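You operate a simulated robot arm through the tools that you are given. There is no shell and no other tool. Be economical: measure what you need, move in short steps, check, and stop when the job is done.

Carry out the task below with a simulated robot arm. There is one attempt and no reset: what you move stays moved.

## Task
Turn the third screw knob of line one from the left to 1. Press the white zero button two times. Take the red clip from the top of the tying table and leave it on the turntable top. Take the orange clip on the top of the grey table with the drawer and put it away on the top of the tying table. Put the red gauge on the top of the grey table with the drawer away on the top of the die bench. Put the blue tub that says "Grease" from the top of the grey table with the drawer on the shelf under the valve table and the blue tub marked "Wax" on the shelf under the tying table. Put the middle green rod stub on the top of the yard pallet. Any order will do. Set down upright: red clip, orange clip, blue tub.

It is judged by the outcome, as a careful person would: the job done as asked, and still so three seconds after it is handed in. It fails if anything else is knocked over, pushed out of place, dropped, spilled or broken.

## Robot
A 7-joint arm with a two-finger parallel gripper on a trunk, on a base that drives. Base frame: it is fixed to the floor where the robot stands at the start and does not move with it; the origin is under the middle of the robot, x ahead of it, y to its left, z up. Readings come in mm, degrees, newtons and seconds.
With the tool pointing down near the work surface it reaches from about 100 to 640 mm from the robot's upright axis, wherever it stands. Its first joint turns from -17.0 to 126.0 degrees. Places, roughly: blue tub [-4250, -1000, 750]; middle green rod stub (8x3x3 cm) [-3500, 1000, 300]; orange clip (5x4x7 cm) [-4700, -1700, 800]; red clip (5x4x7 cm) [-2900, 2300, 900]; red gauge [-4250, -1250, 750]; shelf under the tying table [-3100, 2500, 200]; shelf under the valve table [-6900, -600, 200]; third screw knob of line one [1000, 0, 1000]; top of the die bench [-4600, 6400, 900]; top of the tying table [-3100, 2500, 900]; top of the yard pallet [-3100, 3600, 100]; turntable top [-5200, 4300, 800]; white zero button [800, 0, 900]. Payload 1.57 kg.
The tool frame sits at the grasp point between the pads (the TCP): z along the fingers, y along the line on which they close. The tips reach 30 mm beyond it. The gripper opens to 80 mm. The fingers are 17 mm wide and 12 mm thick; the gripper's body (40 by 82 mm) begins 80 mm behind the TCP.
Orientation is that of the tool frame in the base frame, as a unit quaternion [x, y, z, w]. With the fingers straight down and closing along the base's y, the tool's x points along the base's -x, its y along +y and its z along -z.

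## Interface
- The arm moves only by the tool drive_tool. Its argument "moves" is one flat list of numbers, 7 for each row, row after row: the turn, a rotation vector about the base's x, y, z in units of 60 degrees (1.0 is 60 degrees), then the shift along the base's x, y, z in units of 200 mm (1.0 is 200 mm), then the gripper command, from -1 (shut) to 1 (fully open), values between in proportion. In form: [wx, wy, wz, x, y, z, claw, wx, wy, wz, x, y, z, claw, ...]. A call has 1 to 12 rows; each row is the pose to reach, as a shift and turn from the pose commanded when the call began. A call with a number of a shift or a turn outside -1 to 1 is refused whole. Each row takes 0.2 s and may step no farther than 50 mm and 8.6 degrees from the row before; otherwise, or with a gripper value out of range, the whole call is refused. A pose out of reach is approached as far as the arm can. The call stops where the force on the tool passes 40 N (or 10 N more than at its start, if that is more) or the arm is blocked; 0.2 s more then pass. The fingers move at their own pace (about 45 mm/s each) and stop on an object; they squeeze with about 28 N. The grip force told is the motor's: it shows also when the fingers shut on nothing. Time passes only in rows, and 0.2 s behind the last, so rows that repeat a pose let the fingers close. The reply holds the time, the measured pose of the TCP, the force on the tool along the base axes, the opening and the grip force, in the units named above and with some noise, with the torque about the TCP (base axes, N m) and any sound that the robot's microphone picked up, and new pictures: "pictures" is both (left out), scene, wrist or none.
- Cameras (640 x 400 px; columns grow to the right, rows downward): "scene" is now at [13.8, -186.6, 1337.6]; the picture's right is [0.39, -0.92, 0.00], its down [-0.15, -0.06, -0.99] and it looks along [0.91, 0.39, -0.16] (base axes); focal length 288 px, centre (320, 200). "wrist" rides on the gripper at [72, -7, -122] in the tool frame; the picture's right is [0.09, 1.00, 0.00], its down [-0.84, 0.08, -0.54] and it looks along [-0.54, 0.05, 0.84] (tool axes); focal length 238 px, centre (320, 200). There is no depth. A picture from a camera that has moved, and an enlarged one, comes with that camera's place and axes in the base frame and with its lens. The place of the scene camera against the robot may be out by one fixed shift of up to 18 mm in any direction.
- slide_trunk(by): slides the trunk up (or, below 0, down) by that many mm; the arm and the scene camera ride with it, the base frame stays. It gives what a move gives, with no picture.
- roll_base(legs): drives the robot by 1 to 6 legs, each [ahead, left, turn to the left] in mm, mm and degrees, along the robot's own axes; the way and the turn of a leg run together, so that a leg with both is an arc; at most 1500 mm and 180 degrees a leg. The arm and the cameras ride along, it lands a little off, and it stops where it bumps. It gives what a move gives, and a new picture of the scene camera.
- head_to(pan, tilt): turns the head with the scene camera to pan (to the left, within 109 degrees either way) and tilt (down, from -29 to 69), counted from straight ahead of the robot. It gives what a move gives, and a new picture of the scene camera.
- close_up(camera, box): a new picture of the part [left, top, right, bottom] of that camera's present view, enlarged. No time passes.
- job_done(): hands the job in; it is judged then, once.

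Work in short steps. Places have to be worked out from the pictures, the camera data and where the tool is seen: move nearer, look again, correct. Check each grasp and each placing, and mend what went wrong. You have 207 turns and 260 pictures in all, those below and enlarged ones among them. Open the gripper and draw the arm clear of the work before you hand the job in, unless the task says otherwise; then end with one line.

The tools are called after "Emit:" by a JSON object that holds its "method" and its "body". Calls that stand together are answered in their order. drive_tool: Moves the arm, as the interface text tells. Its arguments: {"type":"object","properties":{"moves":{"type":"array","items":{"type":"number"}},"pictures":{"type":"string","enum":["both","scene","wrist","none"]}},"required":["moves"]} The other tools are called the same way: slide_trunk (by) slides the trunk up or down; roll_base (legs) drives the base; head_to (pan, tilt) turns the head that bears the scene camera; close_up (camera, box) takes an enlarged picture of a part of a camera's view; job_done () hands the job in.

At the start:

```text
t: 0.0
ee_pos: [571.1, 19.0, 1376.8]
tcp_rot: [0.001, 1.0, 0.001, 0.0]
force: [-0.5, 0.0, -1.5]
torque: [0.01, 0.0, -0.02]
finger_gap: 80.0
grip_force: 0.0
trunk travel left (down, up): [-675.0, 115.0]
robot x, y, heading: [1.2, 2.0, 0.1]
head pan, tilt: [23.2, 9.2]
```

scene: 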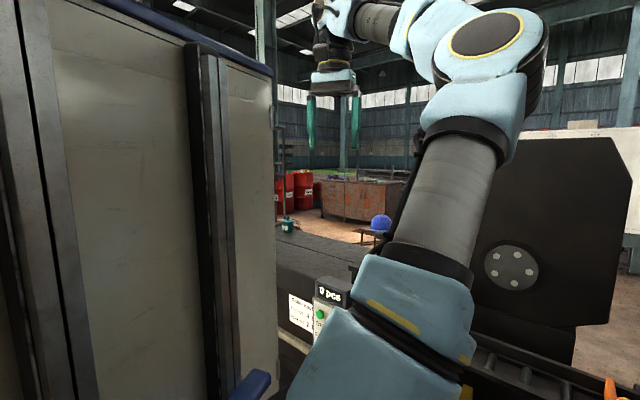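
wrist: 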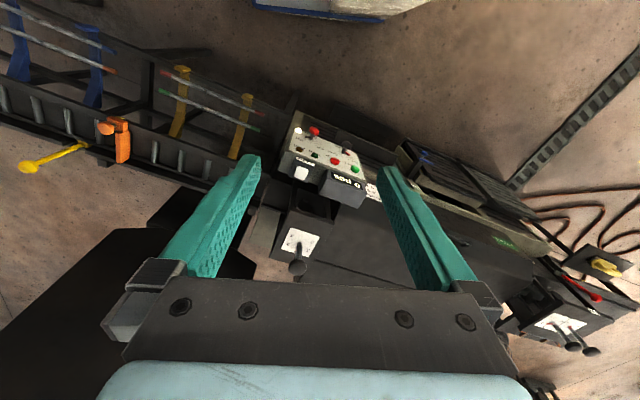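

The wrist picture shows a control box with a display and buttons below the tool. I enlarge it to find the zero button and the knobs.

Emit:
{"method": "close_up", "body": {"camera": "wrist", "box": [240, 90, 440, 290]}}

Emit:
{"method": "head_to", "body": {"pan": -25, "tilt": 25}}

```text
2.00 times, centred on (340, 190) of wrist
camera zoom: at [498.8, 12.4, 1501.2], right [-0.09, 1.0, 0.0], down [0.84, 0.08, 0.54], along [0.54, 0.05, -0.84], focal length 477 px, centre (280, 220)
```

zoom: 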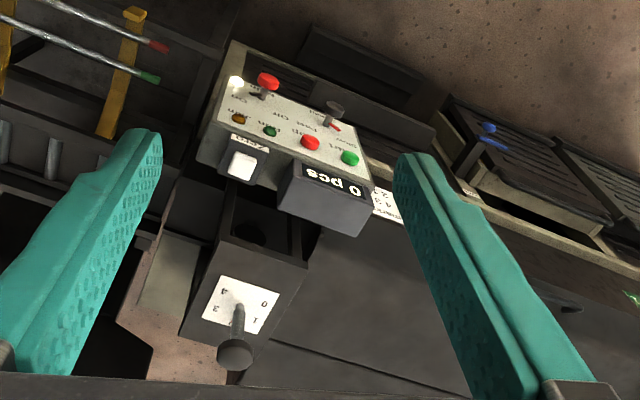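

```text
t: 1.2
ee_pos: [570.2, 18.3, 1376.7]
tcp_rot: [0.0, 1.0, 0.0, 0.0]
force: [-0.3, -0.5, -0.4]
torque: [-0.05, -0.02, 0.04]
finger_gap: 80.2
grip_force: 0.0
trunk travel left (down, up): [-675.0, 115.0]
robot x, y, heading: [0.9, -2.7, -0.1]
head pan, tilt: [-25.0, 25.0]
camera scene: at [12.0, -262.1, 1311.9], right [-0.42, -0.91, 0.0], down [-0.38, 0.18, -0.91], along [0.82, -0.38, -0.42], focal length 288 px, centre (320, 200)
```

scene: 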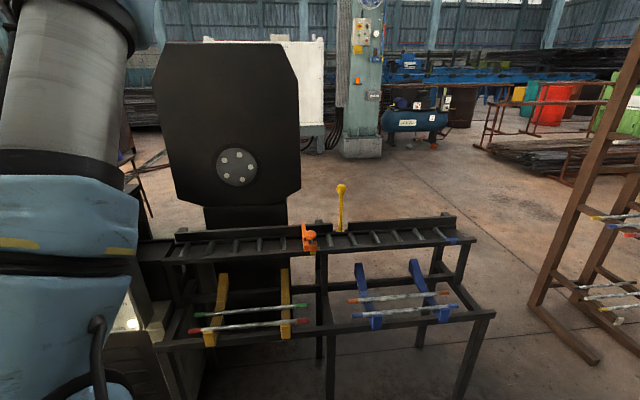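

The knob with the 0–4 scale (about x 960, y −10) and the white button (about x 800, y −14, z 900) match the given places. I bring the tool back and down for a nearer view.

Emit:
{"method": "drive_tool", "body": {"moves": [0, 0, 0, -0.16, 0, -0.16, -1, 0, 0, 0, -0.32, 0, -0.32, -1, 0, 0, 0, -0.48, 0, -0.48, -1, 0, 0, 0, -0.62, 0, -0.62, -1, 0, 0, 0, -0.75, 0, -0.75, -1, 0, 0, 0, -0.75, 0, -0.75, -1], "pictures": "wrist"}}

Emit:
{"method": "head_to", "body": {"pan": 15, "tilt": 20}}

```text
t: 2.6
ee_pos: [420.5, 19.8, 1227.6]
tcp_rot: [0.0, 1.0, 0.001, 0.001]
force: [0.6, -0.2, 0.3]
torque: [0.0, 0.03, -0.01]
finger_gap: 0.0
grip_force: 21.8
trunk travel left (down, up): [-675.0, 115.0]
robot x, y, heading: [1.6, 0.4, 0.1]
head pan, tilt: [-25.0, 25.0]
camera wrist: at [348.4, 13.1, 1351.1], right [-0.09, 1.0, 0.0], down [0.84, 0.08, 0.54], along [0.54, 0.05, -0.84], focal length 238 px, centre (320, 200)
```

wrist: 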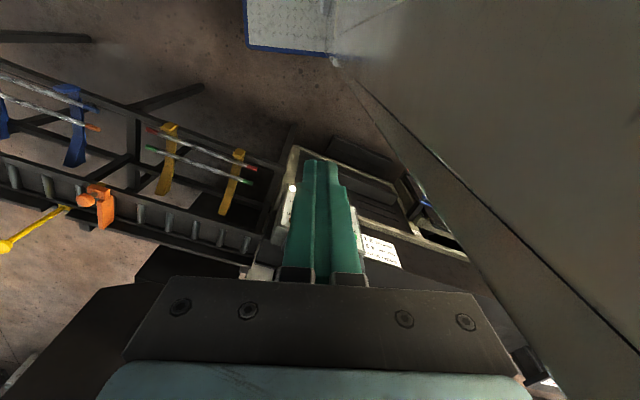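

```text
t: 3.6
ee_pos: [419.9, 20.2, 1227.2]
tcp_rot: [0.001, 1.0, 0.001, 0.001]
force: [-0.3, -0.2, -0.6]
torque: [0.0, 0.0, 0.02]
finger_gap: 0.0
grip_force: 21.5
trunk travel left (down, up): [-675.0, 115.0]
robot x, y, heading: [1.8, -1.3, 0.1]
head pan, tilt: [15.0, 20.0]
camera scene: at [18.4, -199.2, 1319.9], right [0.26, -0.97, 0.0], down [-0.33, -0.09, -0.94], along [0.91, 0.24, -0.34], focal length 288 px, centre (320, 200)
```

scene: 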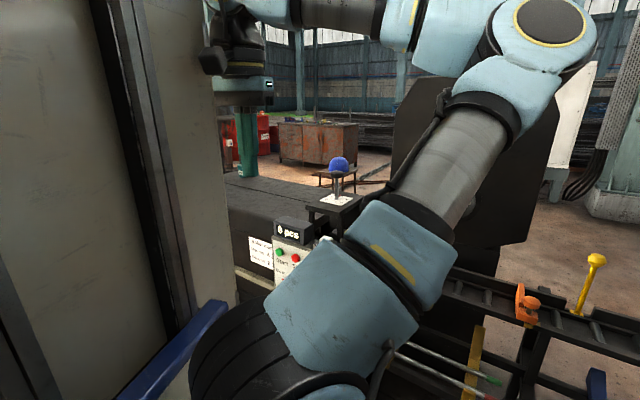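

I enlarge the scene view around the control box and the knob.

Emit:
{"method": "close_up", "body": {"camera": "scene", "box": [220, 130, 400, 290]}}

```text
2.50 times, centred on (310, 210) of scene
camera zoom: at [18.4, -199.2, 1319.9], right [0.26, -0.97, 0.0], down [-0.33, -0.09, -0.94], along [0.91, 0.24, -0.34], focal length 721 px, centre (345, 175)
```

zoom: 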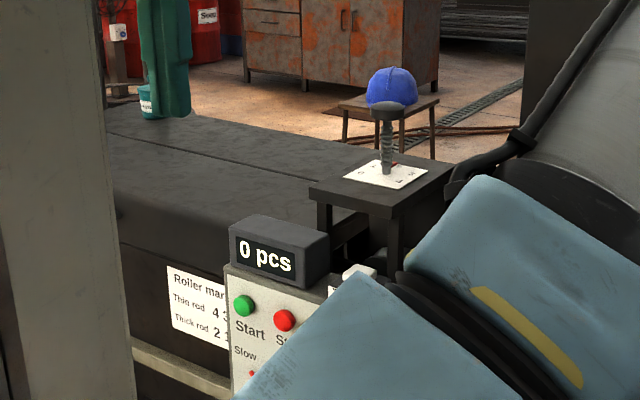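

The knob is a vertical screw with a disc top and a scale plate at its base. I look around first, to find what is near the base of the robot.

Emit:
{"method": "head_to", "body": {"pan": -10, "tilt": 65}}

Emit:
{"method": "head_to", "body": {"pan": 70, "tilt": 30}}

```text
t: 4.8
ee_pos: [420.6, 20.1, 1227.1]
tcp_rot: [0.001, 1.0, 0.001, 0.001]
force: [0.6, -1.0, 0.1]
torque: [-0.01, 0.01, 0.0]
finger_gap: 0.2
grip_force: 21.5
trunk travel left (down, up): [-675.0, 115.0]
robot x, y, heading: [2.5, 1.4, 0.2]
head pan, tilt: [-10.0, 65.0]
camera scene: at [-11.7, -233.7, 1256.3], right [-0.17, -0.98, 0.0], down [-0.89, 0.16, -0.42], along [0.42, -0.07, -0.91], focal length 288 px, centre (320, 200)
```

scene: 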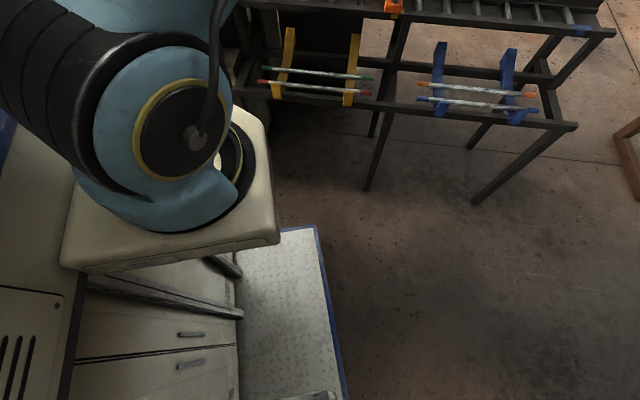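

```text
t: 6.3
ee_pos: [419.4, 20.1, 1228.6]
tcp_rot: [0.001, 1.0, 0.001, 0.001]
force: [-0.1, 0.4, 0.7]
torque: [0.0, 0.0, 0.01]
finger_gap: 0.0
grip_force: 21.3
trunk travel left (down, up): [-675.0, 115.0]
robot x, y, heading: [-2.0, 2.0, -0.0]
head pan, tilt: [70.0, 30.0]
camera scene: at [-40.6, -138.2, 1303.9], right [0.94, -0.34, 0.0], down [-0.17, -0.47, -0.87], along [0.3, 0.81, -0.5], focal length 288 px, centre (320, 200)
```

scene: 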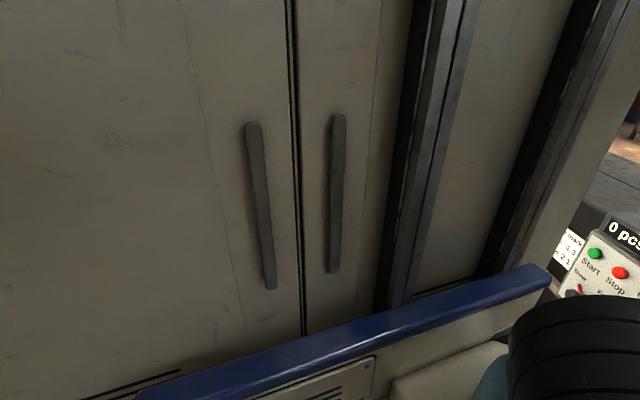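

The grey doors and the tread-plate deck belong to the robot itself. The machine front seems to be near x ≈ 700 and my front edge near x ≈ 360, so I roll ahead 200 mm and look down at the gap.

Emit:
{"method": "head_to", "body": {"pan": -20, "tilt": 50}}

Emit:
{"method": "roll_base", "body": {"legs": [[200, 0, 0]]}}

```text
t: 7.9
ee_pos: [419.1, 19.8, 1227.0]
tcp_rot: [0.001, 1.0, 0.001, 0.001]
force: [0.2, -0.7, 0.0]
torque: [0.01, -0.01, 0.0]
finger_gap: 0.1
grip_force: 21.7
trunk travel left (down, up): [-675.0, 115.0]
robot x, y, heading: [-1.3, 3.5, 0.2]
head pan, tilt: [-20.0, 50.0]
camera scene: at [0.8, -249.5, 1274.4], right [-0.34, -0.94, 0.0], down [-0.72, 0.26, -0.64], along [0.6, -0.22, -0.77], focal length 288 px, centre (320, 200)
```

scene: 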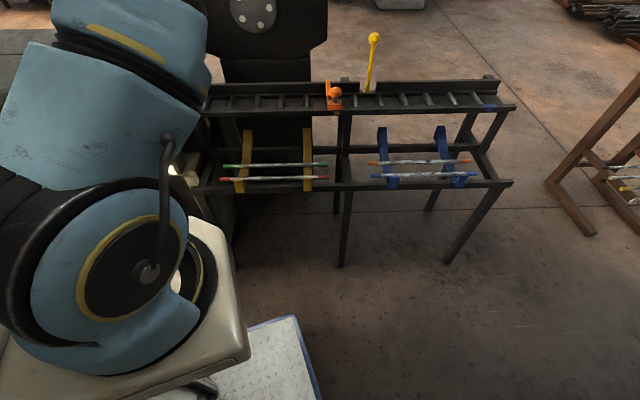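

```text
t: 9.5
ee_pos: [619.2, 19.4, 1227.7]
tcp_rot: [0.001, 1.0, 0.001, 0.001]
force: [-0.1, 0.1, -0.5]
torque: [0.04, 0.02, 0.02]
finger_gap: 0.0
grip_force: 21.5
trunk travel left (down, up): [-675.0, 115.0]
robot x, y, heading: [198.0, -2.8, 0.1]
head pan, tilt: [-20.0, 50.0]
camera scene: at [200.2, -249.6, 1274.4], right [-0.34, -0.94, 0.0], down [-0.72, 0.26, -0.64], along [0.6, -0.22, -0.77], focal length 288 px, centre (320, 200)
```

scene: 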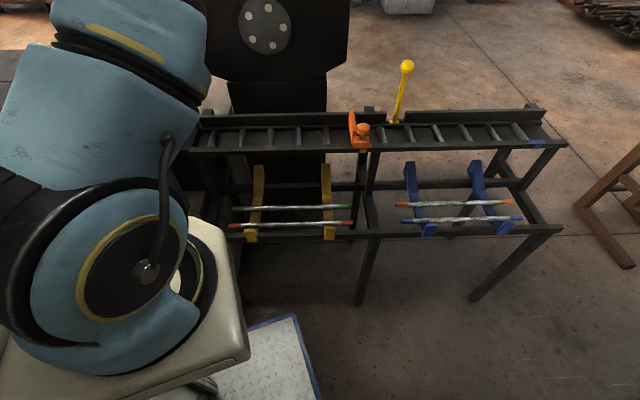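

Nothing touched. I take wrist pictures from here to see the panel, the knob and the gap in front of the deck.

Emit:
{"method": "drive_tool", "body": {"moves": [0, 0, 0, 0, 0, 0.2, -0.3, 0, 0, 0, 0, 0, 0.4, 0.2, 0, 0, 0, 0, 0, 0.5, 1, 0, 0, 0, 0, 0, 0.5, 1, 0, 0, 0, 0, 0, 0.5, 1], "pictures": "wrist"}}

Emit:
{"method": "close_up", "body": {"camera": "wrist", "box": [220, 100, 460, 250]}}

```text
t: 10.7
ee_pos: [619.8, 19.7, 1327.5]
tcp_rot: [0.001, 1.0, 0.001, 0.001]
force: [0.6, -0.6, 0.0]
torque: [-0.01, -0.02, -0.02]
finger_gap: 80.2
grip_force: 0.0
trunk travel left (down, up): [-675.0, 115.0]
robot x, y, heading: [196.1, -2.4, -0.0]
head pan, tilt: [-20.0, 50.0]
camera wrist: at [547.9, 12.9, 1451.4], right [-0.09, 1.0, 0.0], down [0.84, 0.08, 0.54], along [0.54, 0.05, -0.84], focal length 238 px, centre (320, 200)
```

wrist: 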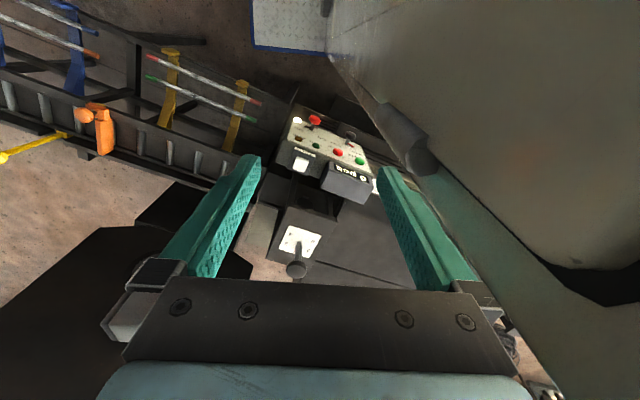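

```text
2.67 times, centred on (340, 175) of wrist
camera zoom: at [547.9, 12.9, 1451.4], right [-0.09, 1.0, 0.0], down [0.84, 0.08, 0.54], along [0.54, 0.05, -0.84], focal length 636 px, centre (267, 267)
```

zoom: 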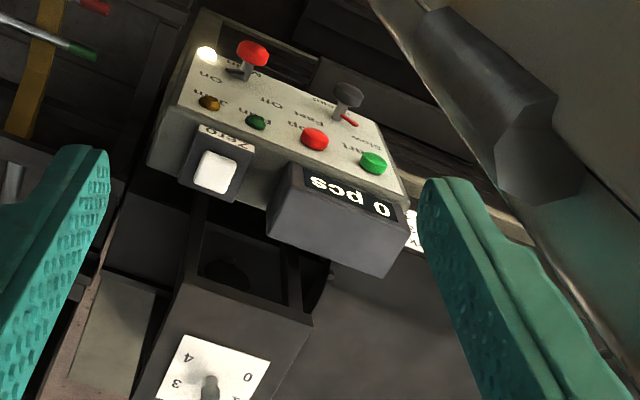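

The mast wall is the robot's own. The arm's axis seems well ahead of the robot's middle, so the knob may be in reach already; I move the tool ahead toward it, staying high.

Emit:
{"method": "drive_tool", "body": {"moves": [0, 0, 0, 0.24, 0, 0, 1, 0, 0, 0, 0.48, 0, 0, 1, 0, 0, 0, 0.72, 0, 0, 1, 0, 0, 0, 0.96, 0, 0, 1, 0, 0, 0, 0.96, 0, 0, 1], "pictures": "wrist"}}

Emit:
{"method": "close_up", "body": {"camera": "wrist", "box": [240, 80, 400, 200]}}

```text
t: 11.9
ee_pos: [812.0, 19.4, 1325.6]
tcp_rot: [0.001, 1.0, 0.001, 0.002]
force: [0.1, 0.7, 0.5]
torque: [0.06, -0.01, 0.0]
finger_gap: 79.9
grip_force: 0.0
trunk travel left (down, up): [-675.0, 115.0]
robot x, y, heading: [196.9, 1.4, 0.1]
head pan, tilt: [-20.0, 50.0]
camera wrist: at [739.7, 12.6, 1451.0], right [-0.09, 1.0, 0.0], down [0.84, 0.08, 0.54], along [0.54, 0.05, -0.84], focal length 238 px, centre (320, 200)
```

wrist: 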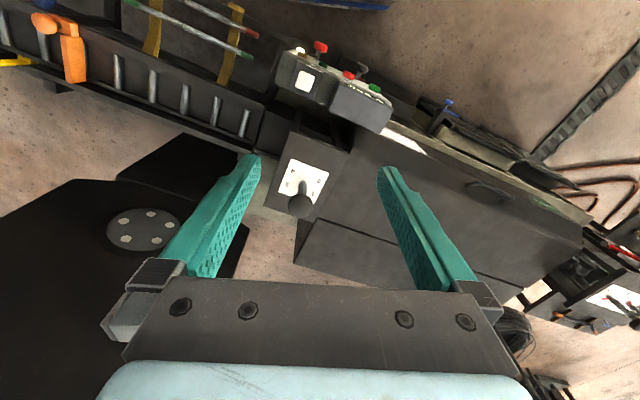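

```text
3.33 times, centred on (320, 140) of wrist
camera zoom: at [739.7, 12.6, 1451.0], right [-0.09, 1.0, 0.0], down [0.84, 0.08, 0.54], along [0.54, 0.05, -0.84], focal length 794 px, centre (320, 400)
```

zoom: 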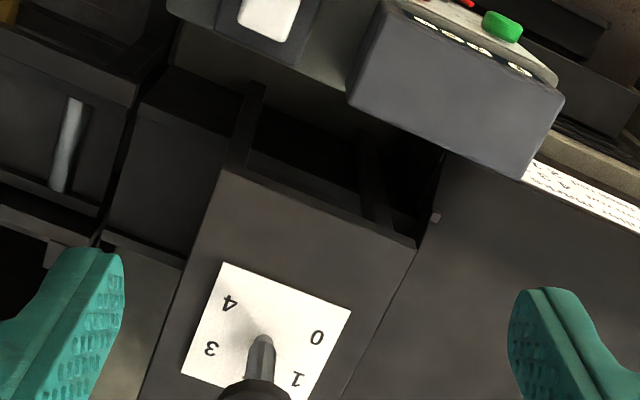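

The knob stem stands at about (1020, −3), its plate near z 942, its top near z 1041; 0 lies at about 100°, 1 at about 43°, so 60° steps. I check the other knobs of the line on the left, to be sure this is the third.

Emit:
{"method": "close_up", "body": {"camera": "wrist", "box": [460, 200, 640, 350]}}

Emit:
{"method": "drive_tool", "body": {"moves": [0, 0, 0, 0.2, 0.15, 0, 1, 0, 0, 0, 0.4, 0.3, 0, 1, 0, 0, 0, 0.6, 0.45, 0, 1, 0, 0, 0, 0.8, 0.6, 0, 1, 0, 0, 0, 0.8, 0.6, 0, 1], "pictures": "wrist"}}

```text
2.67 times, centred on (550, 275) of wrist
camera zoom: at [739.7, 12.6, 1451.0], right [-0.09, 1.0, 0.0], down [0.84, 0.08, 0.54], along [0.54, 0.05, -0.84], focal length 636 px, centre (-293, 0)
```

zoom: 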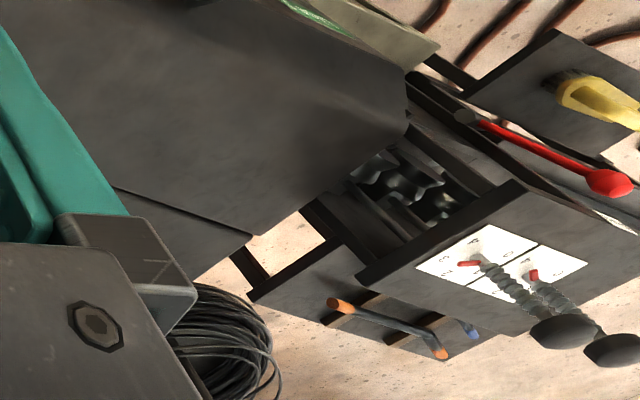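

```text
t: 13.1
ee_pos: [943.6, 113.8, 1301.2]
tcp_rot: [0.0, 1.0, 0.002, 0.002]
force: [0.0, -0.1, -0.6]
torque: [-0.01, -0.04, 0.01]
finger_gap: 79.9
grip_force: 0.1
out of reach, approached as far as the arm can: row 3, 4, 5
trunk travel left (down, up): [-675.0, 115.0]
robot x, y, heading: [200.4, 1.6, -0.0]
head pan, tilt: [-20.0, 50.0]
camera wrist: at [872.0, 106.5, 1424.0], right [-0.09, 1.0, 0.0], down [0.83, 0.08, 0.55], along [0.54, 0.05, -0.84], focal length 238 px, centre (320, 200)
```

wrist: 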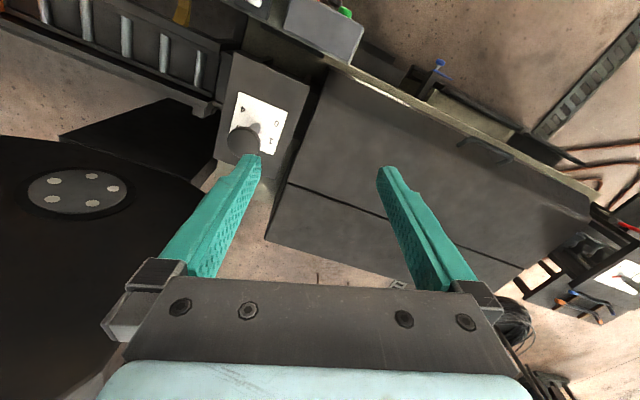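

This is the third knob (the two others stand at the left end, with red pointers at their stems). The arm is just short of it, so I roll ahead another 100 mm.

Emit:
{"method": "roll_base", "body": {"legs": [[100, 0, 0]]}}

Emit:
{"method": "close_up", "body": {"camera": "wrist", "box": [180, 0, 340, 120]}}

```text
t: 14.3
ee_pos: [1045.3, 112.1, 1299.8]
tcp_rot: [0.002, 1.0, 0.001, 0.002]
force: [-0.3, 0.2, -0.4]
torque: [0.04, 0.01, -0.01]
finger_gap: 79.9
grip_force: 0.1
trunk travel left (down, up): [-675.0, 115.0]
robot x, y, heading: [303.3, -0.1, 0.2]
head pan, tilt: [-20.0, 50.0]
camera scene: at [301.0, -249.7, 1274.4], right [-0.34, -0.94, 0.0], down [-0.72, 0.26, -0.64], along [0.6, -0.22, -0.77], focal length 288 px, centre (320, 200)
```

scene: 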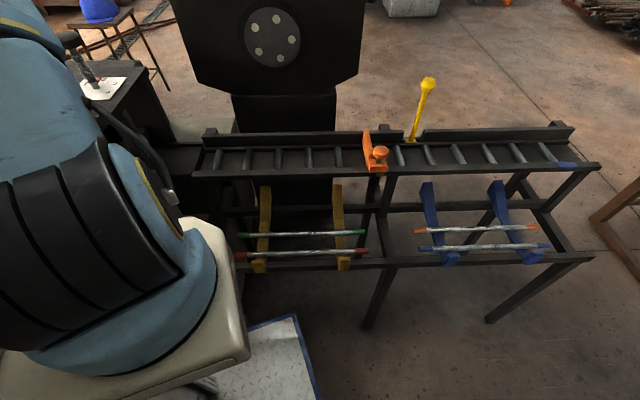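

```text
3.33 times, centred on (260, 60) of wrist
camera zoom: at [973.1, 105.5, 1424.3], right [-0.09, 1.0, 0.0], down [0.83, 0.07, 0.55], along [0.54, 0.05, -0.84], focal length 794 px, centre (520, 667)
```

zoom: 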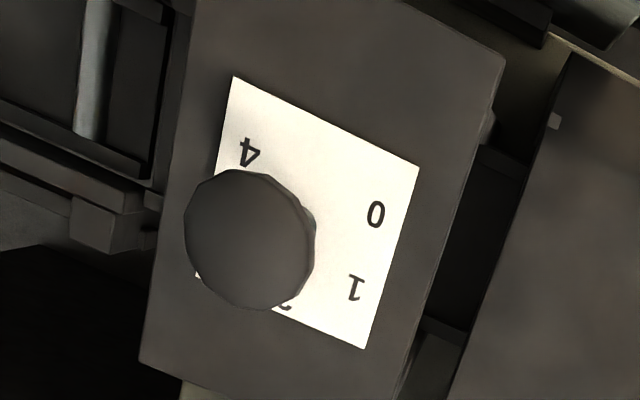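

I enlarge the scene picture on the knob to see its red pointer.

Emit:
{"method": "close_up", "body": {"camera": "scene", "box": [40, 15, 160, 115]}}

```text
4.00 times, centred on (100, 65) of scene
camera zoom: at [301.0, -249.7, 1274.4], right [-0.34, -0.94, 0.0], down [-0.72, 0.26, -0.64], along [0.6, -0.22, -0.77], focal length 1153 px, centre (1200, 740)
```

zoom: 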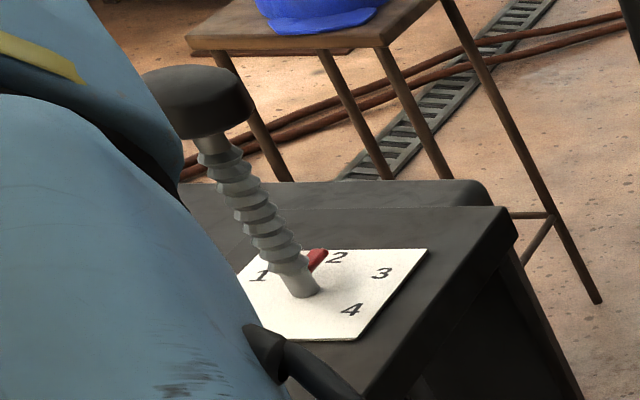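

The pointer is at 2, so the knob must turn 60° counter-clockwise seen from above. I bring the tool above the knob, pre-turned by −30°.

Emit:
{"method": "drive_tool", "body": {"moves": [0, 0, -0.13, -0.04, -0.19, 0, 1, 0, 0, -0.26, -0.08, -0.38, -0.1, 1, 0, 0, -0.39, -0.12, -0.52, -0.3, 1, 0, 0, -0.5, -0.147, -0.58, -0.5, 1, 0, 0, -0.5, -0.147, -0.58, -0.5, 1], "pictures": "both"}}

```text
t: 15.5
ee_pos: [1015.4, -4.5, 1201.1]
tcp_rot: [0.261, 0.965, 0.001, 0.002]
force: [0.6, -0.4, 1.1]
torque: [-0.03, 0.0, -0.03]
finger_gap: 80.0
grip_force: 0.1
trunk travel left (down, up): [-675.0, 115.0]
robot x, y, heading: [299.6, -0.5, -0.3]
head pan, tilt: [-20.0, 50.0]
camera scene: at [301.0, -249.7, 1274.4], right [-0.34, -0.94, 0.0], down [-0.72, 0.26, -0.64], along [0.6, -0.22, -0.77], focal length 288 px, centre (320, 200)
camera wrist: at [950.3, 25.4, 1323.4], right [0.42, 0.91, 0.0], down [0.76, -0.35, 0.55], along [0.5, -0.23, -0.84], focal length 238 px, centre (320, 200)
```

scene: 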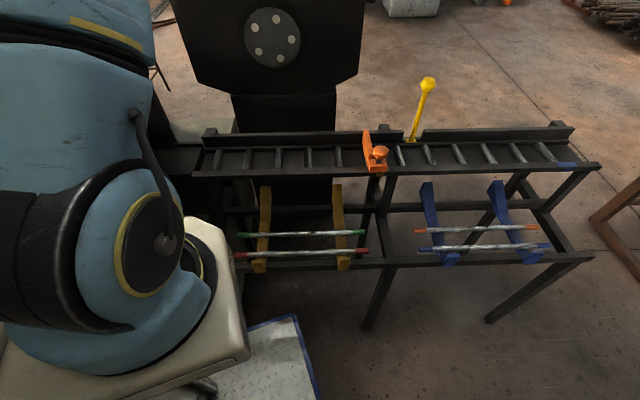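
wrist: 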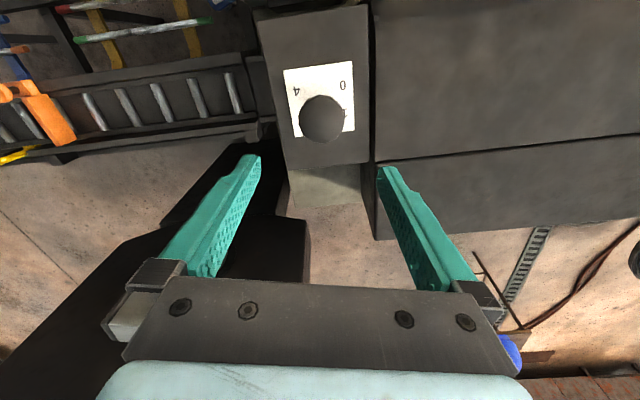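

The knob lies right below (about 1016, −3). I descend to z ≈ 1037 around it with the fingers open.

Emit:
{"method": "drive_tool", "body": {"moves": [0, 0, 0, 0.003, 0.006, -0.22, 1, 0, 0, 0, 0.003, 0.006, -0.44, 1, 0, 0, 0, 0.003, 0.006, -0.64, 1, 0, 0, 0, 0.003, 0.006, -0.82, 1, 0, 0, 0, 0.003, 0.006, -0.82, 1], "pictures": "wrist"}}

```text
t: 16.7
ee_pos: [1017.1, -3.5, 1036.6]
tcp_rot: [0.26, 0.966, 0.0, 0.004]
force: [-0.7, 0.0, 0.3]
torque: [-0.02, 0.0, 0.0]
finger_gap: 79.9
grip_force: 0.0
trunk travel left (down, up): [-675.0, 115.0]
robot x, y, heading: [298.2, -0.5, -0.4]
head pan, tilt: [-20.0, 50.0]
camera wrist: at [951.6, 26.7, 1159.9], right [0.42, 0.91, 0.0], down [0.76, -0.35, 0.55], along [0.5, -0.23, -0.84], focal length 238 px, centre (320, 200)
```

wrist: 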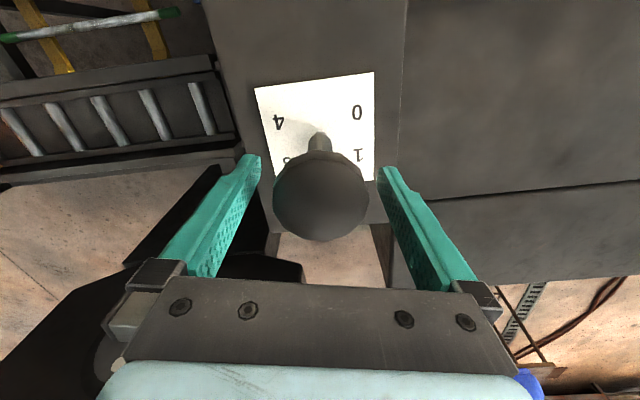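

The knob sits centred between the fingers. I close on it and then turn +60°.

Emit:
{"method": "drive_tool", "body": {"moves": [0, 0, 0, 0, 0, 0, -1, 0, 0, 0, 0, 0, 0, -1, 0, 0, 0, 0, 0, 0, -1], "pictures": "none"}}

Emit:
{"method": "drive_tool", "body": {"moves": [0, 0, 0.14, 0, 0, 0, -1, 0, 0, 0.28, 0, 0, 0, -1, 0, 0, 0.42, 0, 0, 0, -1, 0, 0, 0.56, 0, 0, 0, -1, 0, 0, 0.7, 0, 0, 0, -1, 0, 0, 0.84, 0, 0, 0, -1, 0, 0, 0.95, 0, 0, 0, -1, 0, 0, 1.0, 0, 0, 0, -1, 0, 0, 1.0, 0, 0, 0, -1], "pictures": "wrist"}}

```text
t: 17.5
ee_pos: [1017.5, -4.4, 1035.0]
tcp_rot: [0.26, 0.966, 0.0, 0.001]
force: [-0.2, 0.2, -1.5]
torque: [-0.02, -0.13, 0.0]
finger_gap: 52.0
grip_force: 24.6
trunk travel left (down, up): [-675.0, 115.0]
robot x, y, heading: [298.6, 0.7, -0.2]
head pan, tilt: [-20.0, 50.0]
```

```text
t: 19.5
ee_pos: [1017.5, -1.0, 1035.9]
tcp_rot: [-0.259, 0.966, 0.002, 0.002]
force: [14.4, 16.9, 3.0]
torque: [0.17, -0.43, 0.03]
finger_gap: 51.4
grip_force: 45.2
trunk travel left (down, up): [-675.0, 115.0]
robot x, y, heading: [301.1, 0.8, 0.0]
head pan, tilt: [-20.0, 50.0]
camera wrist: at [958.3, -43.2, 1159.9], right [-0.58, 0.82, 0.0], down [0.68, 0.48, 0.55], along [0.45, 0.32, -0.84], focal length 238 px, centre (320, 200)
```

wrist: 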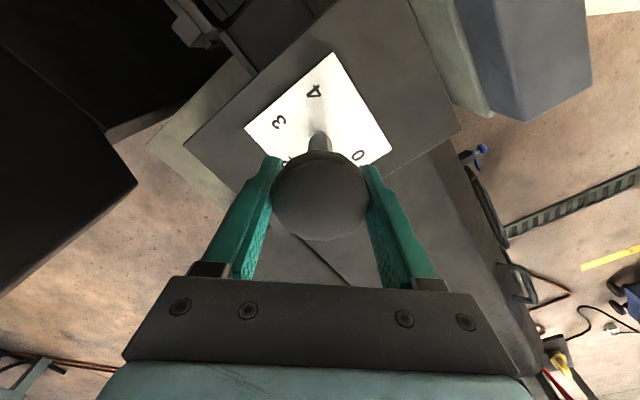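

Turned by 60°. I open and rise, then check the pointer.

Emit:
{"method": "drive_tool", "body": {"moves": [0, 0, 0, 0, 0, 0, 1, 0, 0, 0, 0, 0, 0, 1, 0, 0, 0, 0, 0, 0.2, 1, 0, 0, -0.1, 0, 0, 0.4, 1, 0, 0, -0.2, -0.1, 0.2, 0.64, 1, 0, 0, -0.3, -0.2, 0.4, 0.85, 1, 0, 0, -0.4, -0.2, 0.62, 0.95, 1, 0, 0, -0.4, -0.2, 0.62, 0.95, 1], "pictures": "none"}}

Emit:
{"method": "head_to", "body": {"pan": -5, "tilt": 25}}

```text
refused: row 5 steps farther than a row can; nothing moved
```

```text
t: 20.4
ee_pos: [1017.2, -0.4, 1036.7]
tcp_rot: [-0.258, 0.966, 0.002, 0.002]
force: [16.3, 20.4, 5.5]
torque: [-0.12, 0.15, 0.0]
finger_gap: 51.4
grip_force: 45.6
trunk travel left (down, up): [-675.0, 115.0]
robot x, y, heading: [297.5, 0.8, -0.3]
head pan, tilt: [-5.0, 25.0]
camera scene: at [321.1, -230.4, 1312.0], right [-0.09, -1.0, 0.0], down [-0.42, 0.04, -0.91], along [0.9, -0.08, -0.42], focal length 288 px, centre (320, 200)
```

scene: 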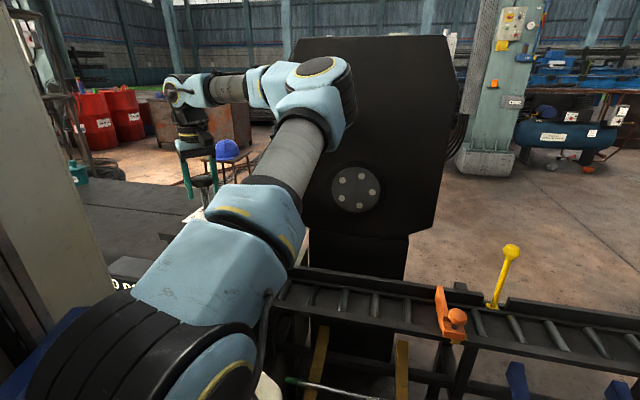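

A step was too long; I redo the release with smaller steps.

Emit:
{"method": "drive_tool", "body": {"moves": [0, 0, 0, 0, 0, 0, 1, 0, 0, 0, 0, 0, 0, 1, 0, 0, 0, 0, 0, 0.2, 1, 0, 0, -0.1, 0, 0, 0.4, 1, 0, 0, -0.2, -0.05, 0.1, 0.6, 1, 0, 0, -0.3, -0.1, 0.25, 0.75, 1, 0, 0, -0.4, -0.15, 0.42, 0.85, 1, 0, 0, -0.4, -0.2, 0.62, 0.9, 1, 0, 0, -0.4, -0.2, 0.62, 0.9, 1], "pictures": "both"}}

```text
t: 22.4
ee_pos: [976.5, 122.6, 1216.7]
tcp_rot: [-0.051, 0.999, 0.001, 0.001]
force: [0.2, 0.6, -0.4]
torque: [0.01, 0.01, -0.03]
finger_gap: 80.1
grip_force: 0.0
trunk travel left (down, up): [-675.0, 115.0]
robot x, y, heading: [301.0, 0.3, -0.1]
head pan, tilt: [-5.0, 25.0]
camera scene: at [320.5, -231.5, 1311.9], right [-0.09, -1.0, 0.0], down [-0.42, 0.04, -0.91], along [0.9, -0.08, -0.42], focal length 288 px, centre (320, 200)
camera wrist: at [905.2, 108.1, 1340.5], right [-0.19, 0.98, 0.0], down [0.82, 0.16, 0.55], along [0.54, 0.11, -0.84], focal length 238 px, centre (320, 200)
```

scene: 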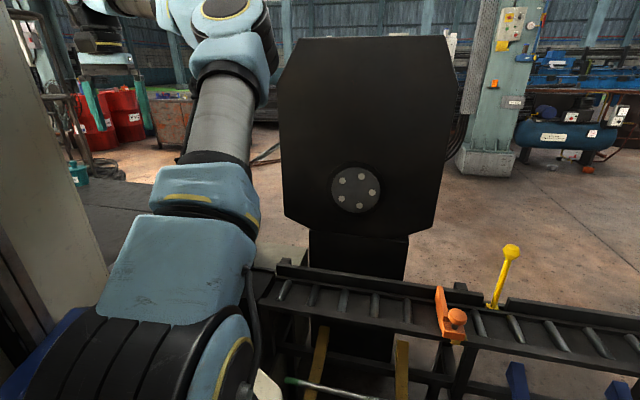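
wrist: 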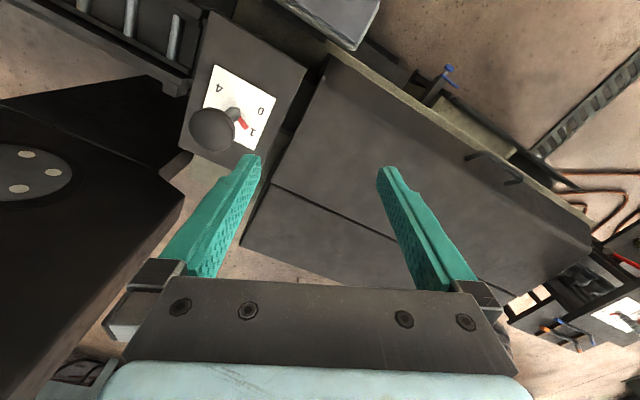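

The red pointer now shows toward 1; I enlarge to confirm.

Emit:
{"method": "close_up", "body": {"camera": "wrist", "box": [180, 50, 300, 150]}}

```text
4.00 times, centred on (240, 100) of wrist
camera zoom: at [905.2, 108.1, 1340.5], right [-0.19, 0.98, 0.0], down [0.82, 0.16, 0.55], along [0.54, 0.11, -0.84], focal length 953 px, centre (640, 600)
```

zoom: 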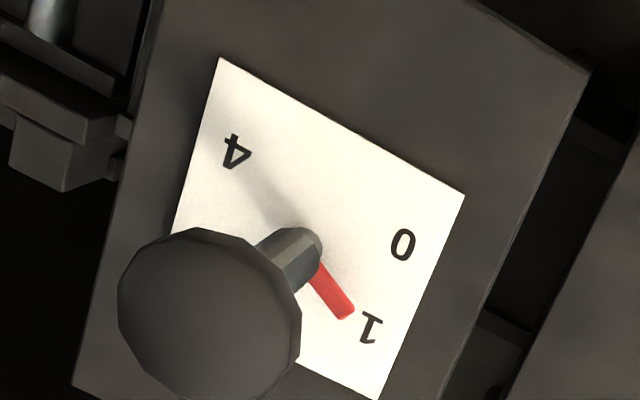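

The pointer is on 1. Next the white button: I shut the gripper and bring the tool back for a nearer view of it.

Emit:
{"method": "drive_tool", "body": {"moves": [0, 0, -0.1, -0.2, -0.1, 0, 0, 0, 0, -0.1, -0.4, -0.2, 0, 0, 0, 0, -0.1, -0.6, -0.3, 0, 0, 0, 0, -0.1, -0.8, -0.45, 0, 0, 0, 0, -0.1, -0.99, -0.58, 0, 0, 0, 0, -0.1, -0.99, -0.7, 0, 1], "pictures": "wrist"}}

Emit:
{"method": "close_up", "body": {"camera": "wrist", "box": [240, 60, 400, 180]}}

```text
t: 23.8
ee_pos: [778.5, -17.0, 1218.7]
tcp_rot: [0.001, 1.0, 0.001, 0.002]
force: [-1.0, 1.0, 0.3]
torque: [-0.03, 0.0, 0.03]
finger_gap: 74.0
grip_force: 0.0
trunk travel left (down, up): [-675.0, 115.0]
robot x, y, heading: [301.5, -0.1, -0.0]
head pan, tilt: [-5.0, 25.0]
camera wrist: at [706.7, -24.3, 1340.7], right [-0.09, 1.0, 0.0], down [0.83, 0.07, 0.55], along [0.54, 0.05, -0.84], focal length 238 px, centre (320, 200)
```

wrist: 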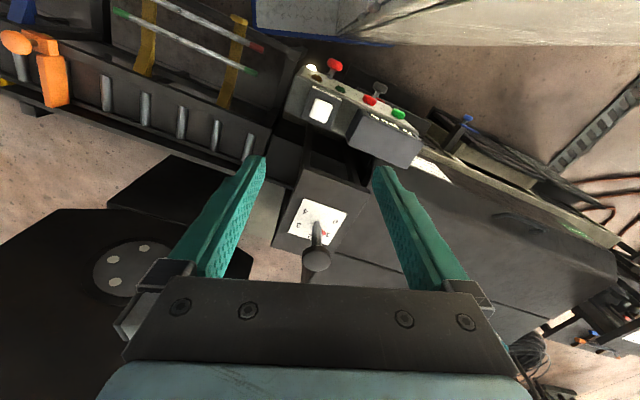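

```text
3.33 times, centred on (320, 120) of wrist
camera zoom: at [706.7, -24.3, 1340.7], right [-0.09, 1.0, 0.0], down [0.83, 0.07, 0.55], along [0.54, 0.05, -0.84], focal length 794 px, centre (320, 467)
```

zoom: 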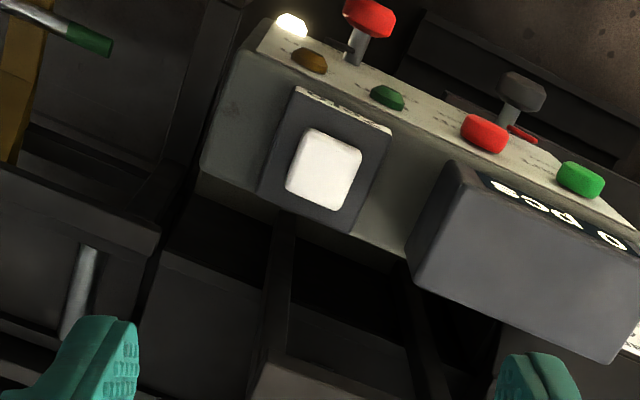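

The white cap faces up at about (812, −14, 864). I shut the fingers and come down to just above it.

Emit:
{"method": "drive_tool", "body": {"moves": [0, 0, 0, 0.08, 0.007, -0.2, -1, 0, 0, 0, 0.167, 0.015, -0.4, -1, 0, 0, 0, 0.167, 0.015, -0.6, -1, 0, 0, 0, 0.167, 0.015, -0.8, -1, 0, 0, 0, 0.167, 0.015, -0.98, -1, 0, 0, 0, 0.167, 0.015, -0.98, -1], "pictures": "none"}}

Emit:
{"method": "drive_tool", "body": {"moves": [0, 0, 0, 0, 0, -0.2, -1, 0, 0, 0, 0, 0, -0.4, -1, 0, 0, 0, 0, 0, -0.55, -1, 0, 0, 0, 0, 0, -0.55, -1], "pictures": "wrist"}}

```text
t: 25.2
ee_pos: [810.0, -15.0, 1019.7]
tcp_rot: [0.001, 1.0, 0.001, 0.002]
force: [-0.2, 0.0, 0.6]
torque: [0.04, 0.01, 0.0]
finger_gap: 0.1
grip_force: 21.3
trunk travel left (down, up): [-675.0, 115.0]
robot x, y, heading: [296.9, -0.8, -0.3]
head pan, tilt: [-5.0, 25.0]
```

```text
t: 26.2
ee_pos: [811.1, -14.8, 912.4]
tcp_rot: [0.002, 1.0, 0.002, 0.006]
force: [-10.0, -7.3, 41.4]
torque: [-0.23, 0.41, -0.03]
finger_gap: 0.2
grip_force: 21.1
trunk travel left (down, up): [-675.0, 115.0]
robot x, y, heading: [299.9, 0.6, -0.3]
head pan, tilt: [-5.0, 25.0]
heard: click
stopped in row 4: the force on the tool passed its limit at 208 N (the readings are from after the stop); the commanded pose is now the measured one
camera wrist: at [738.4, -22.1, 1036.3], right [-0.09, 1.0, 0.0], down [0.83, 0.07, 0.55], along [0.55, 0.05, -0.83], focal length 238 px, centre (320, 200)
```

wrist: 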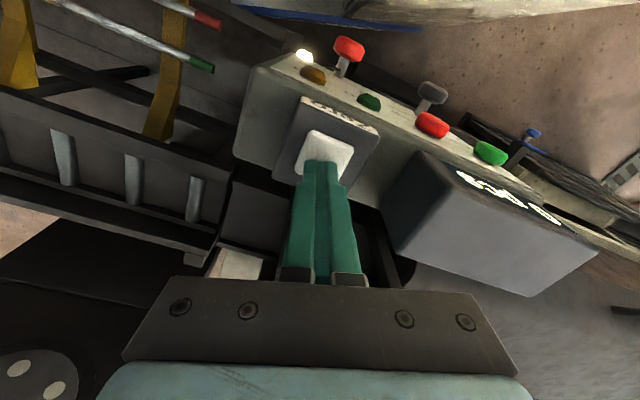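

A click was heard: that was one press (too hard; the cap top is higher than I thought). I lift off 20 mm to let the button return.

Emit:
{"method": "drive_tool", "body": {"moves": [0, 0, 0, 0, 0, 0.05, -1, 0, 0, 0, 0, 0, 0.1, -1, 0, 0, 0, 0, 0, 0.1, -1], "pictures": "wrist"}}

Emit:
{"method": "close_up", "body": {"camera": "wrist", "box": [220, 40, 420, 190]}}

```text
t: 27.0
ee_pos: [812.2, -15.1, 931.1]
tcp_rot: [0.001, 1.0, 0.002, 0.005]
force: [0.2, 0.2, 0.4]
torque: [0.03, 0.01, 0.0]
finger_gap: 0.0
grip_force: 21.6
trunk travel left (down, up): [-675.0, 115.0]
robot x, y, heading: [300.6, -0.2, -0.2]
head pan, tilt: [-5.0, 25.0]
camera wrist: at [740.0, -21.9, 1054.1], right [-0.09, 1.0, 0.0], down [0.83, 0.07, 0.55], along [0.55, 0.05, -0.83], focal length 238 px, centre (320, 200)
```

wrist: 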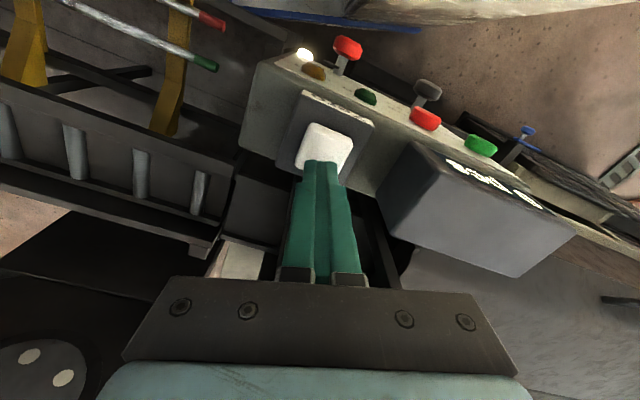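

```text
2.67 times, centred on (320, 115) of wrist
camera zoom: at [740.0, -21.9, 1054.1], right [-0.09, 1.0, 0.0], down [0.83, 0.07, 0.55], along [0.55, 0.05, -0.83], focal length 636 px, centre (320, 427)
```

zoom: 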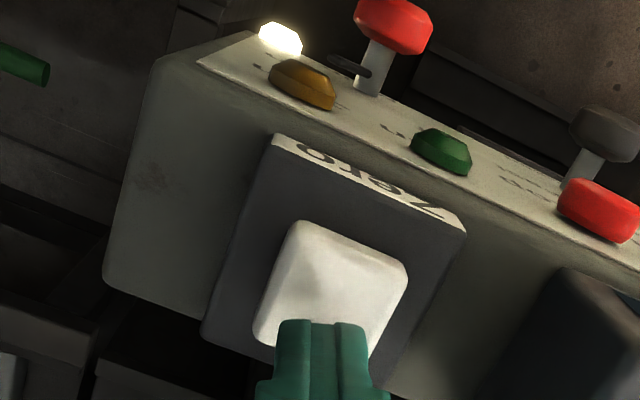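

The button is up again. I press a second time in small steps.

Emit:
{"method": "drive_tool", "body": {"moves": [0, 0, 0, 0, 0, -0.03, -1, 0, 0, 0, 0, 0, -0.045, -1, 0, 0, 0, 0, 0, -0.06, -1, 0, 0, 0, 0, 0, -0.07, -1, 0, 0, 0, 0, 0, -0.08, -1, 0, 0, 0, 0, 0, -0.088, -1], "pictures": "none"}}

```text
t: 28.4
ee_pos: [812.7, -15.4, 914.5]
tcp_rot: [0.001, 1.0, 0.002, 0.006]
force: [-0.8, -4.9, 29.1]
torque: [-0.16, 0.09, 0.0]
finger_gap: 0.0
grip_force: 21.0
trunk travel left (down, up): [-675.0, 115.0]
robot x, y, heading: [301.9, 4.5, -0.2]
head pan, tilt: [-5.0, 25.0]
heard: click
```

A second click: the button has been pressed two times. I rise clear and draw the tool back toward the robot.

Emit:
{"method": "drive_tool", "body": {"moves": [0, 0, 0, 0, 0, 0.2, -1, 0, 0, 0, 0, 0, 0.45, -1, 0, 0, 0, 0, 0, 0.7, -1, 0, 0, 0, 0, 0, 0.95, -1, 0, 0, 0, -0.2, 0, 0.98, -1, 0, 0, 0, -0.42, 0, 0.98, -1, 0, 0, 0, -0.45, 0, 0.98, -1], "pictures": "none"}}

Emit:
{"method": "roll_base", "body": {"legs": [[-300, 0, 0]]}}

Emit:
{"method": "close_up", "body": {"camera": "scene", "box": [0, 0, 640, 400]}}

```text
t: 30.0
ee_pos: [720.4, -16.1, 1110.9]
tcp_rot: [0.0, 1.0, 0.002, 0.005]
force: [-0.7, 0.4, -0.6]
torque: [-0.01, 0.01, 0.0]
finger_gap: 0.0
grip_force: 21.3
trunk travel left (down, up): [-675.0, 115.0]
robot x, y, heading: [302.1, -0.7, -0.2]
head pan, tilt: [-5.0, 25.0]
```

```text
t: 32.0
ee_pos: [421.4, -16.6, 1111.2]
tcp_rot: [0.003, 1.0, 0.001, 0.005]
force: [0.8, -0.8, 0.8]
torque: [0.01, 0.02, 0.0]
finger_gap: 0.1
grip_force: 20.5
trunk travel left (down, up): [-675.0, 115.0]
robot x, y, heading: [-1.2, -3.1, -0.3]
head pan, tilt: [-5.0, 25.0]
camera scene: at [18.6, -230.6, 1311.8], right [-0.09, -1.0, 0.0], down [-0.42, 0.04, -0.91], along [0.9, -0.08, -0.42], focal length 288 px, centre (320, 200)
```

scene: 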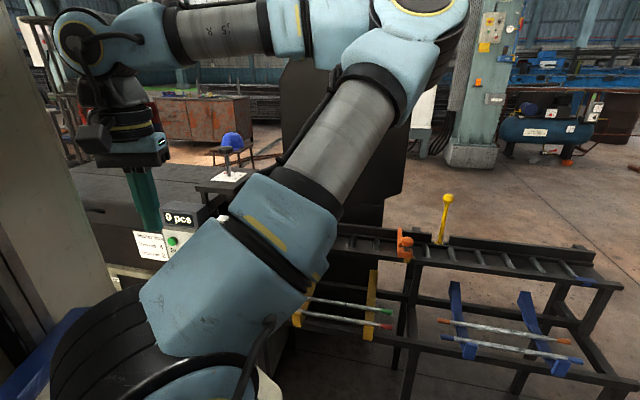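

```text
1.00 times, centred on (320, 200) of scene (not enlarged: the box is as wide or as high as the picture)
camera zoom: at [18.6, -230.6, 1311.8], right [-0.09, -1.0, 0.0], down [-0.42, 0.04, -0.91], along [0.9, -0.08, -0.42], focal length 288 px, centre (320, 200)
```

zoom: 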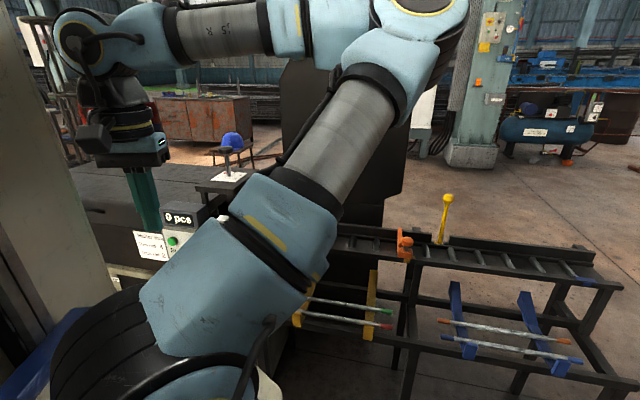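

Now I look around to the right and behind before turning.

Emit:
{"method": "head_to", "body": {"pan": -105, "tilt": 20}}

```text
t: 33.8
ee_pos: [422.2, -16.3, 1109.8]
tcp_rot: [0.003, 1.0, 0.001, 0.006]
force: [0.7, 0.0, 1.5]
torque: [-0.01, 0.01, -0.02]
finger_gap: 0.0
grip_force: 21.7
trunk travel left (down, up): [-675.0, 115.0]
robot x, y, heading: [0.4, -0.2, -0.3]
head pan, tilt: [-105.0, 20.0]
camera scene: at [-97.6, -312.0, 1319.9], right [-0.96, 0.26, 0.0], down [0.09, 0.33, -0.94], along [-0.25, -0.91, -0.34], focal length 288 px, centre (320, 200)
```

scene: 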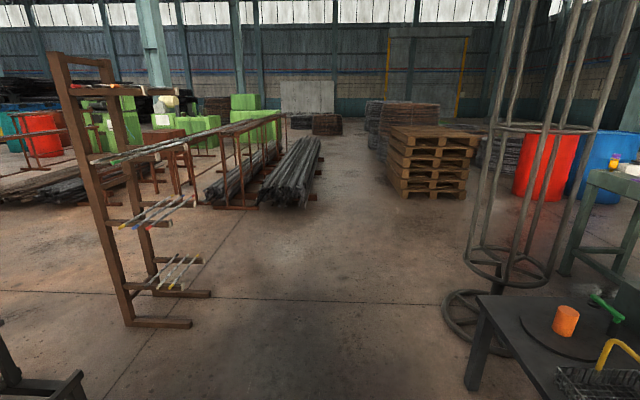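

Free floor to the right, and a black table behind-right. I turn right by 90° on the spot and look on toward −x.

Emit:
{"method": "roll_base", "body": {"legs": [[0, 0, -90]]}}

Emit:
{"method": "head_to", "body": {"pan": -60, "tilt": 12}}

```text
t: 38.0
ee_pos: [-16.1, -420.8, 1110.0]
tcp_rot: [0.708, 0.706, -0.003, 0.005]
force: [0.5, -0.6, 0.0]
torque: [0.02, 0.03, -0.01]
finger_gap: 0.0
grip_force: 21.7
trunk travel left (down, up): [-675.0, 115.0]
robot x, y, heading: [-2.6, 2.3, -90.1]
head pan, tilt: [-105.0, 20.0]
camera scene: at [-311.9, 112.0, 1319.9], right [0.26, 0.97, 0.0], down [0.33, -0.09, -0.94], along [-0.91, 0.24, -0.34], focal length 288 px, centre (320, 200)
```

scene: 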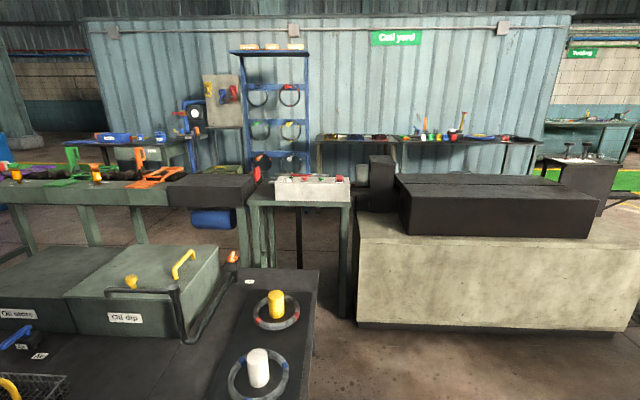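

```text
t: 39.1
ee_pos: [-15.4, -420.0, 1110.3]
tcp_rot: [0.708, 0.706, -0.002, 0.006]
force: [0.4, 0.4, 0.7]
torque: [-0.02, -0.02, 0.03]
finger_gap: 0.0
grip_force: 20.8
trunk travel left (down, up): [-675.0, 115.0]
robot x, y, heading: [2.3, -1.1, -90.2]
head pan, tilt: [-60.0, 12.0]
camera scene: at [-302.8, 41.4, 1333.0], right [-0.5, 0.87, 0.0], down [0.18, 0.1, -0.98], along [-0.85, -0.49, -0.21], focal length 288 px, centre (320, 200)
```

scene: 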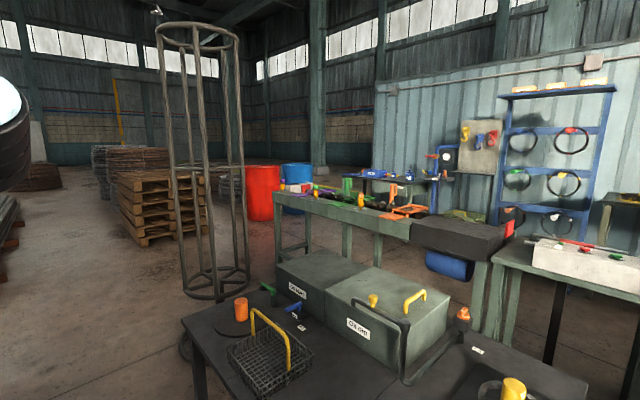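

A yard of tables and a "Coil yard" partition lie this way. I turn a further 90° to the right to see the way toward +y.

Emit:
{"method": "roll_base", "body": {"legs": [[0, 0, -90]]}}

Emit:
{"method": "head_to", "body": {"pan": -100, "tilt": 10}}

```text
t: 43.4
ee_pos: [-422.3, 26.5, 1110.2]
tcp_rot: [1.0, -0.014, -0.005, 0.001]
force: [-0.4, -0.3, 0.0]
torque: [-0.02, 0.03, 0.02]
finger_gap: 0.0
grip_force: 21.2
trunk travel left (down, up): [-675.0, 115.0]
robot x, y, heading: [-2.4, 2.6, 178.6]
head pan, tilt: [-60.0, 12.0]
camera scene: at [50.2, 317.2, 1333.0], right [0.88, 0.48, 0.0], down [0.1, -0.18, -0.98], along [-0.46, 0.86, -0.21], focal length 288 px, centre (320, 200)
```

scene: 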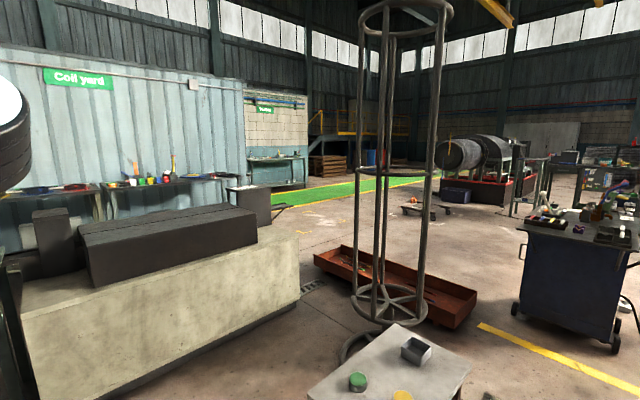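

```text
t: 44.5
ee_pos: [-421.9, 27.4, 1111.4]
tcp_rot: [1.0, -0.015, -0.004, 0.002]
force: [-0.1, -0.6, -0.2]
torque: [-0.02, 0.02, -0.02]
finger_gap: 0.0
grip_force: 20.9
trunk travel left (down, up): [-675.0, 115.0]
robot x, y, heading: [-1.6, -1.4, 178.4]
head pan, tilt: [-100.0, 10.0]
camera scene: at [113.1, 326.2, 1336.2], right [0.98, -0.2, 0.0], down [-0.03, -0.17, -0.98], along [0.2, 0.96, -0.17], focal length 288 px, centre (320, 200)
```

scene: 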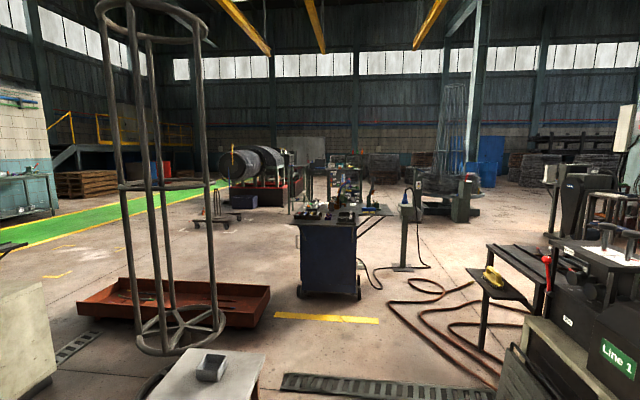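

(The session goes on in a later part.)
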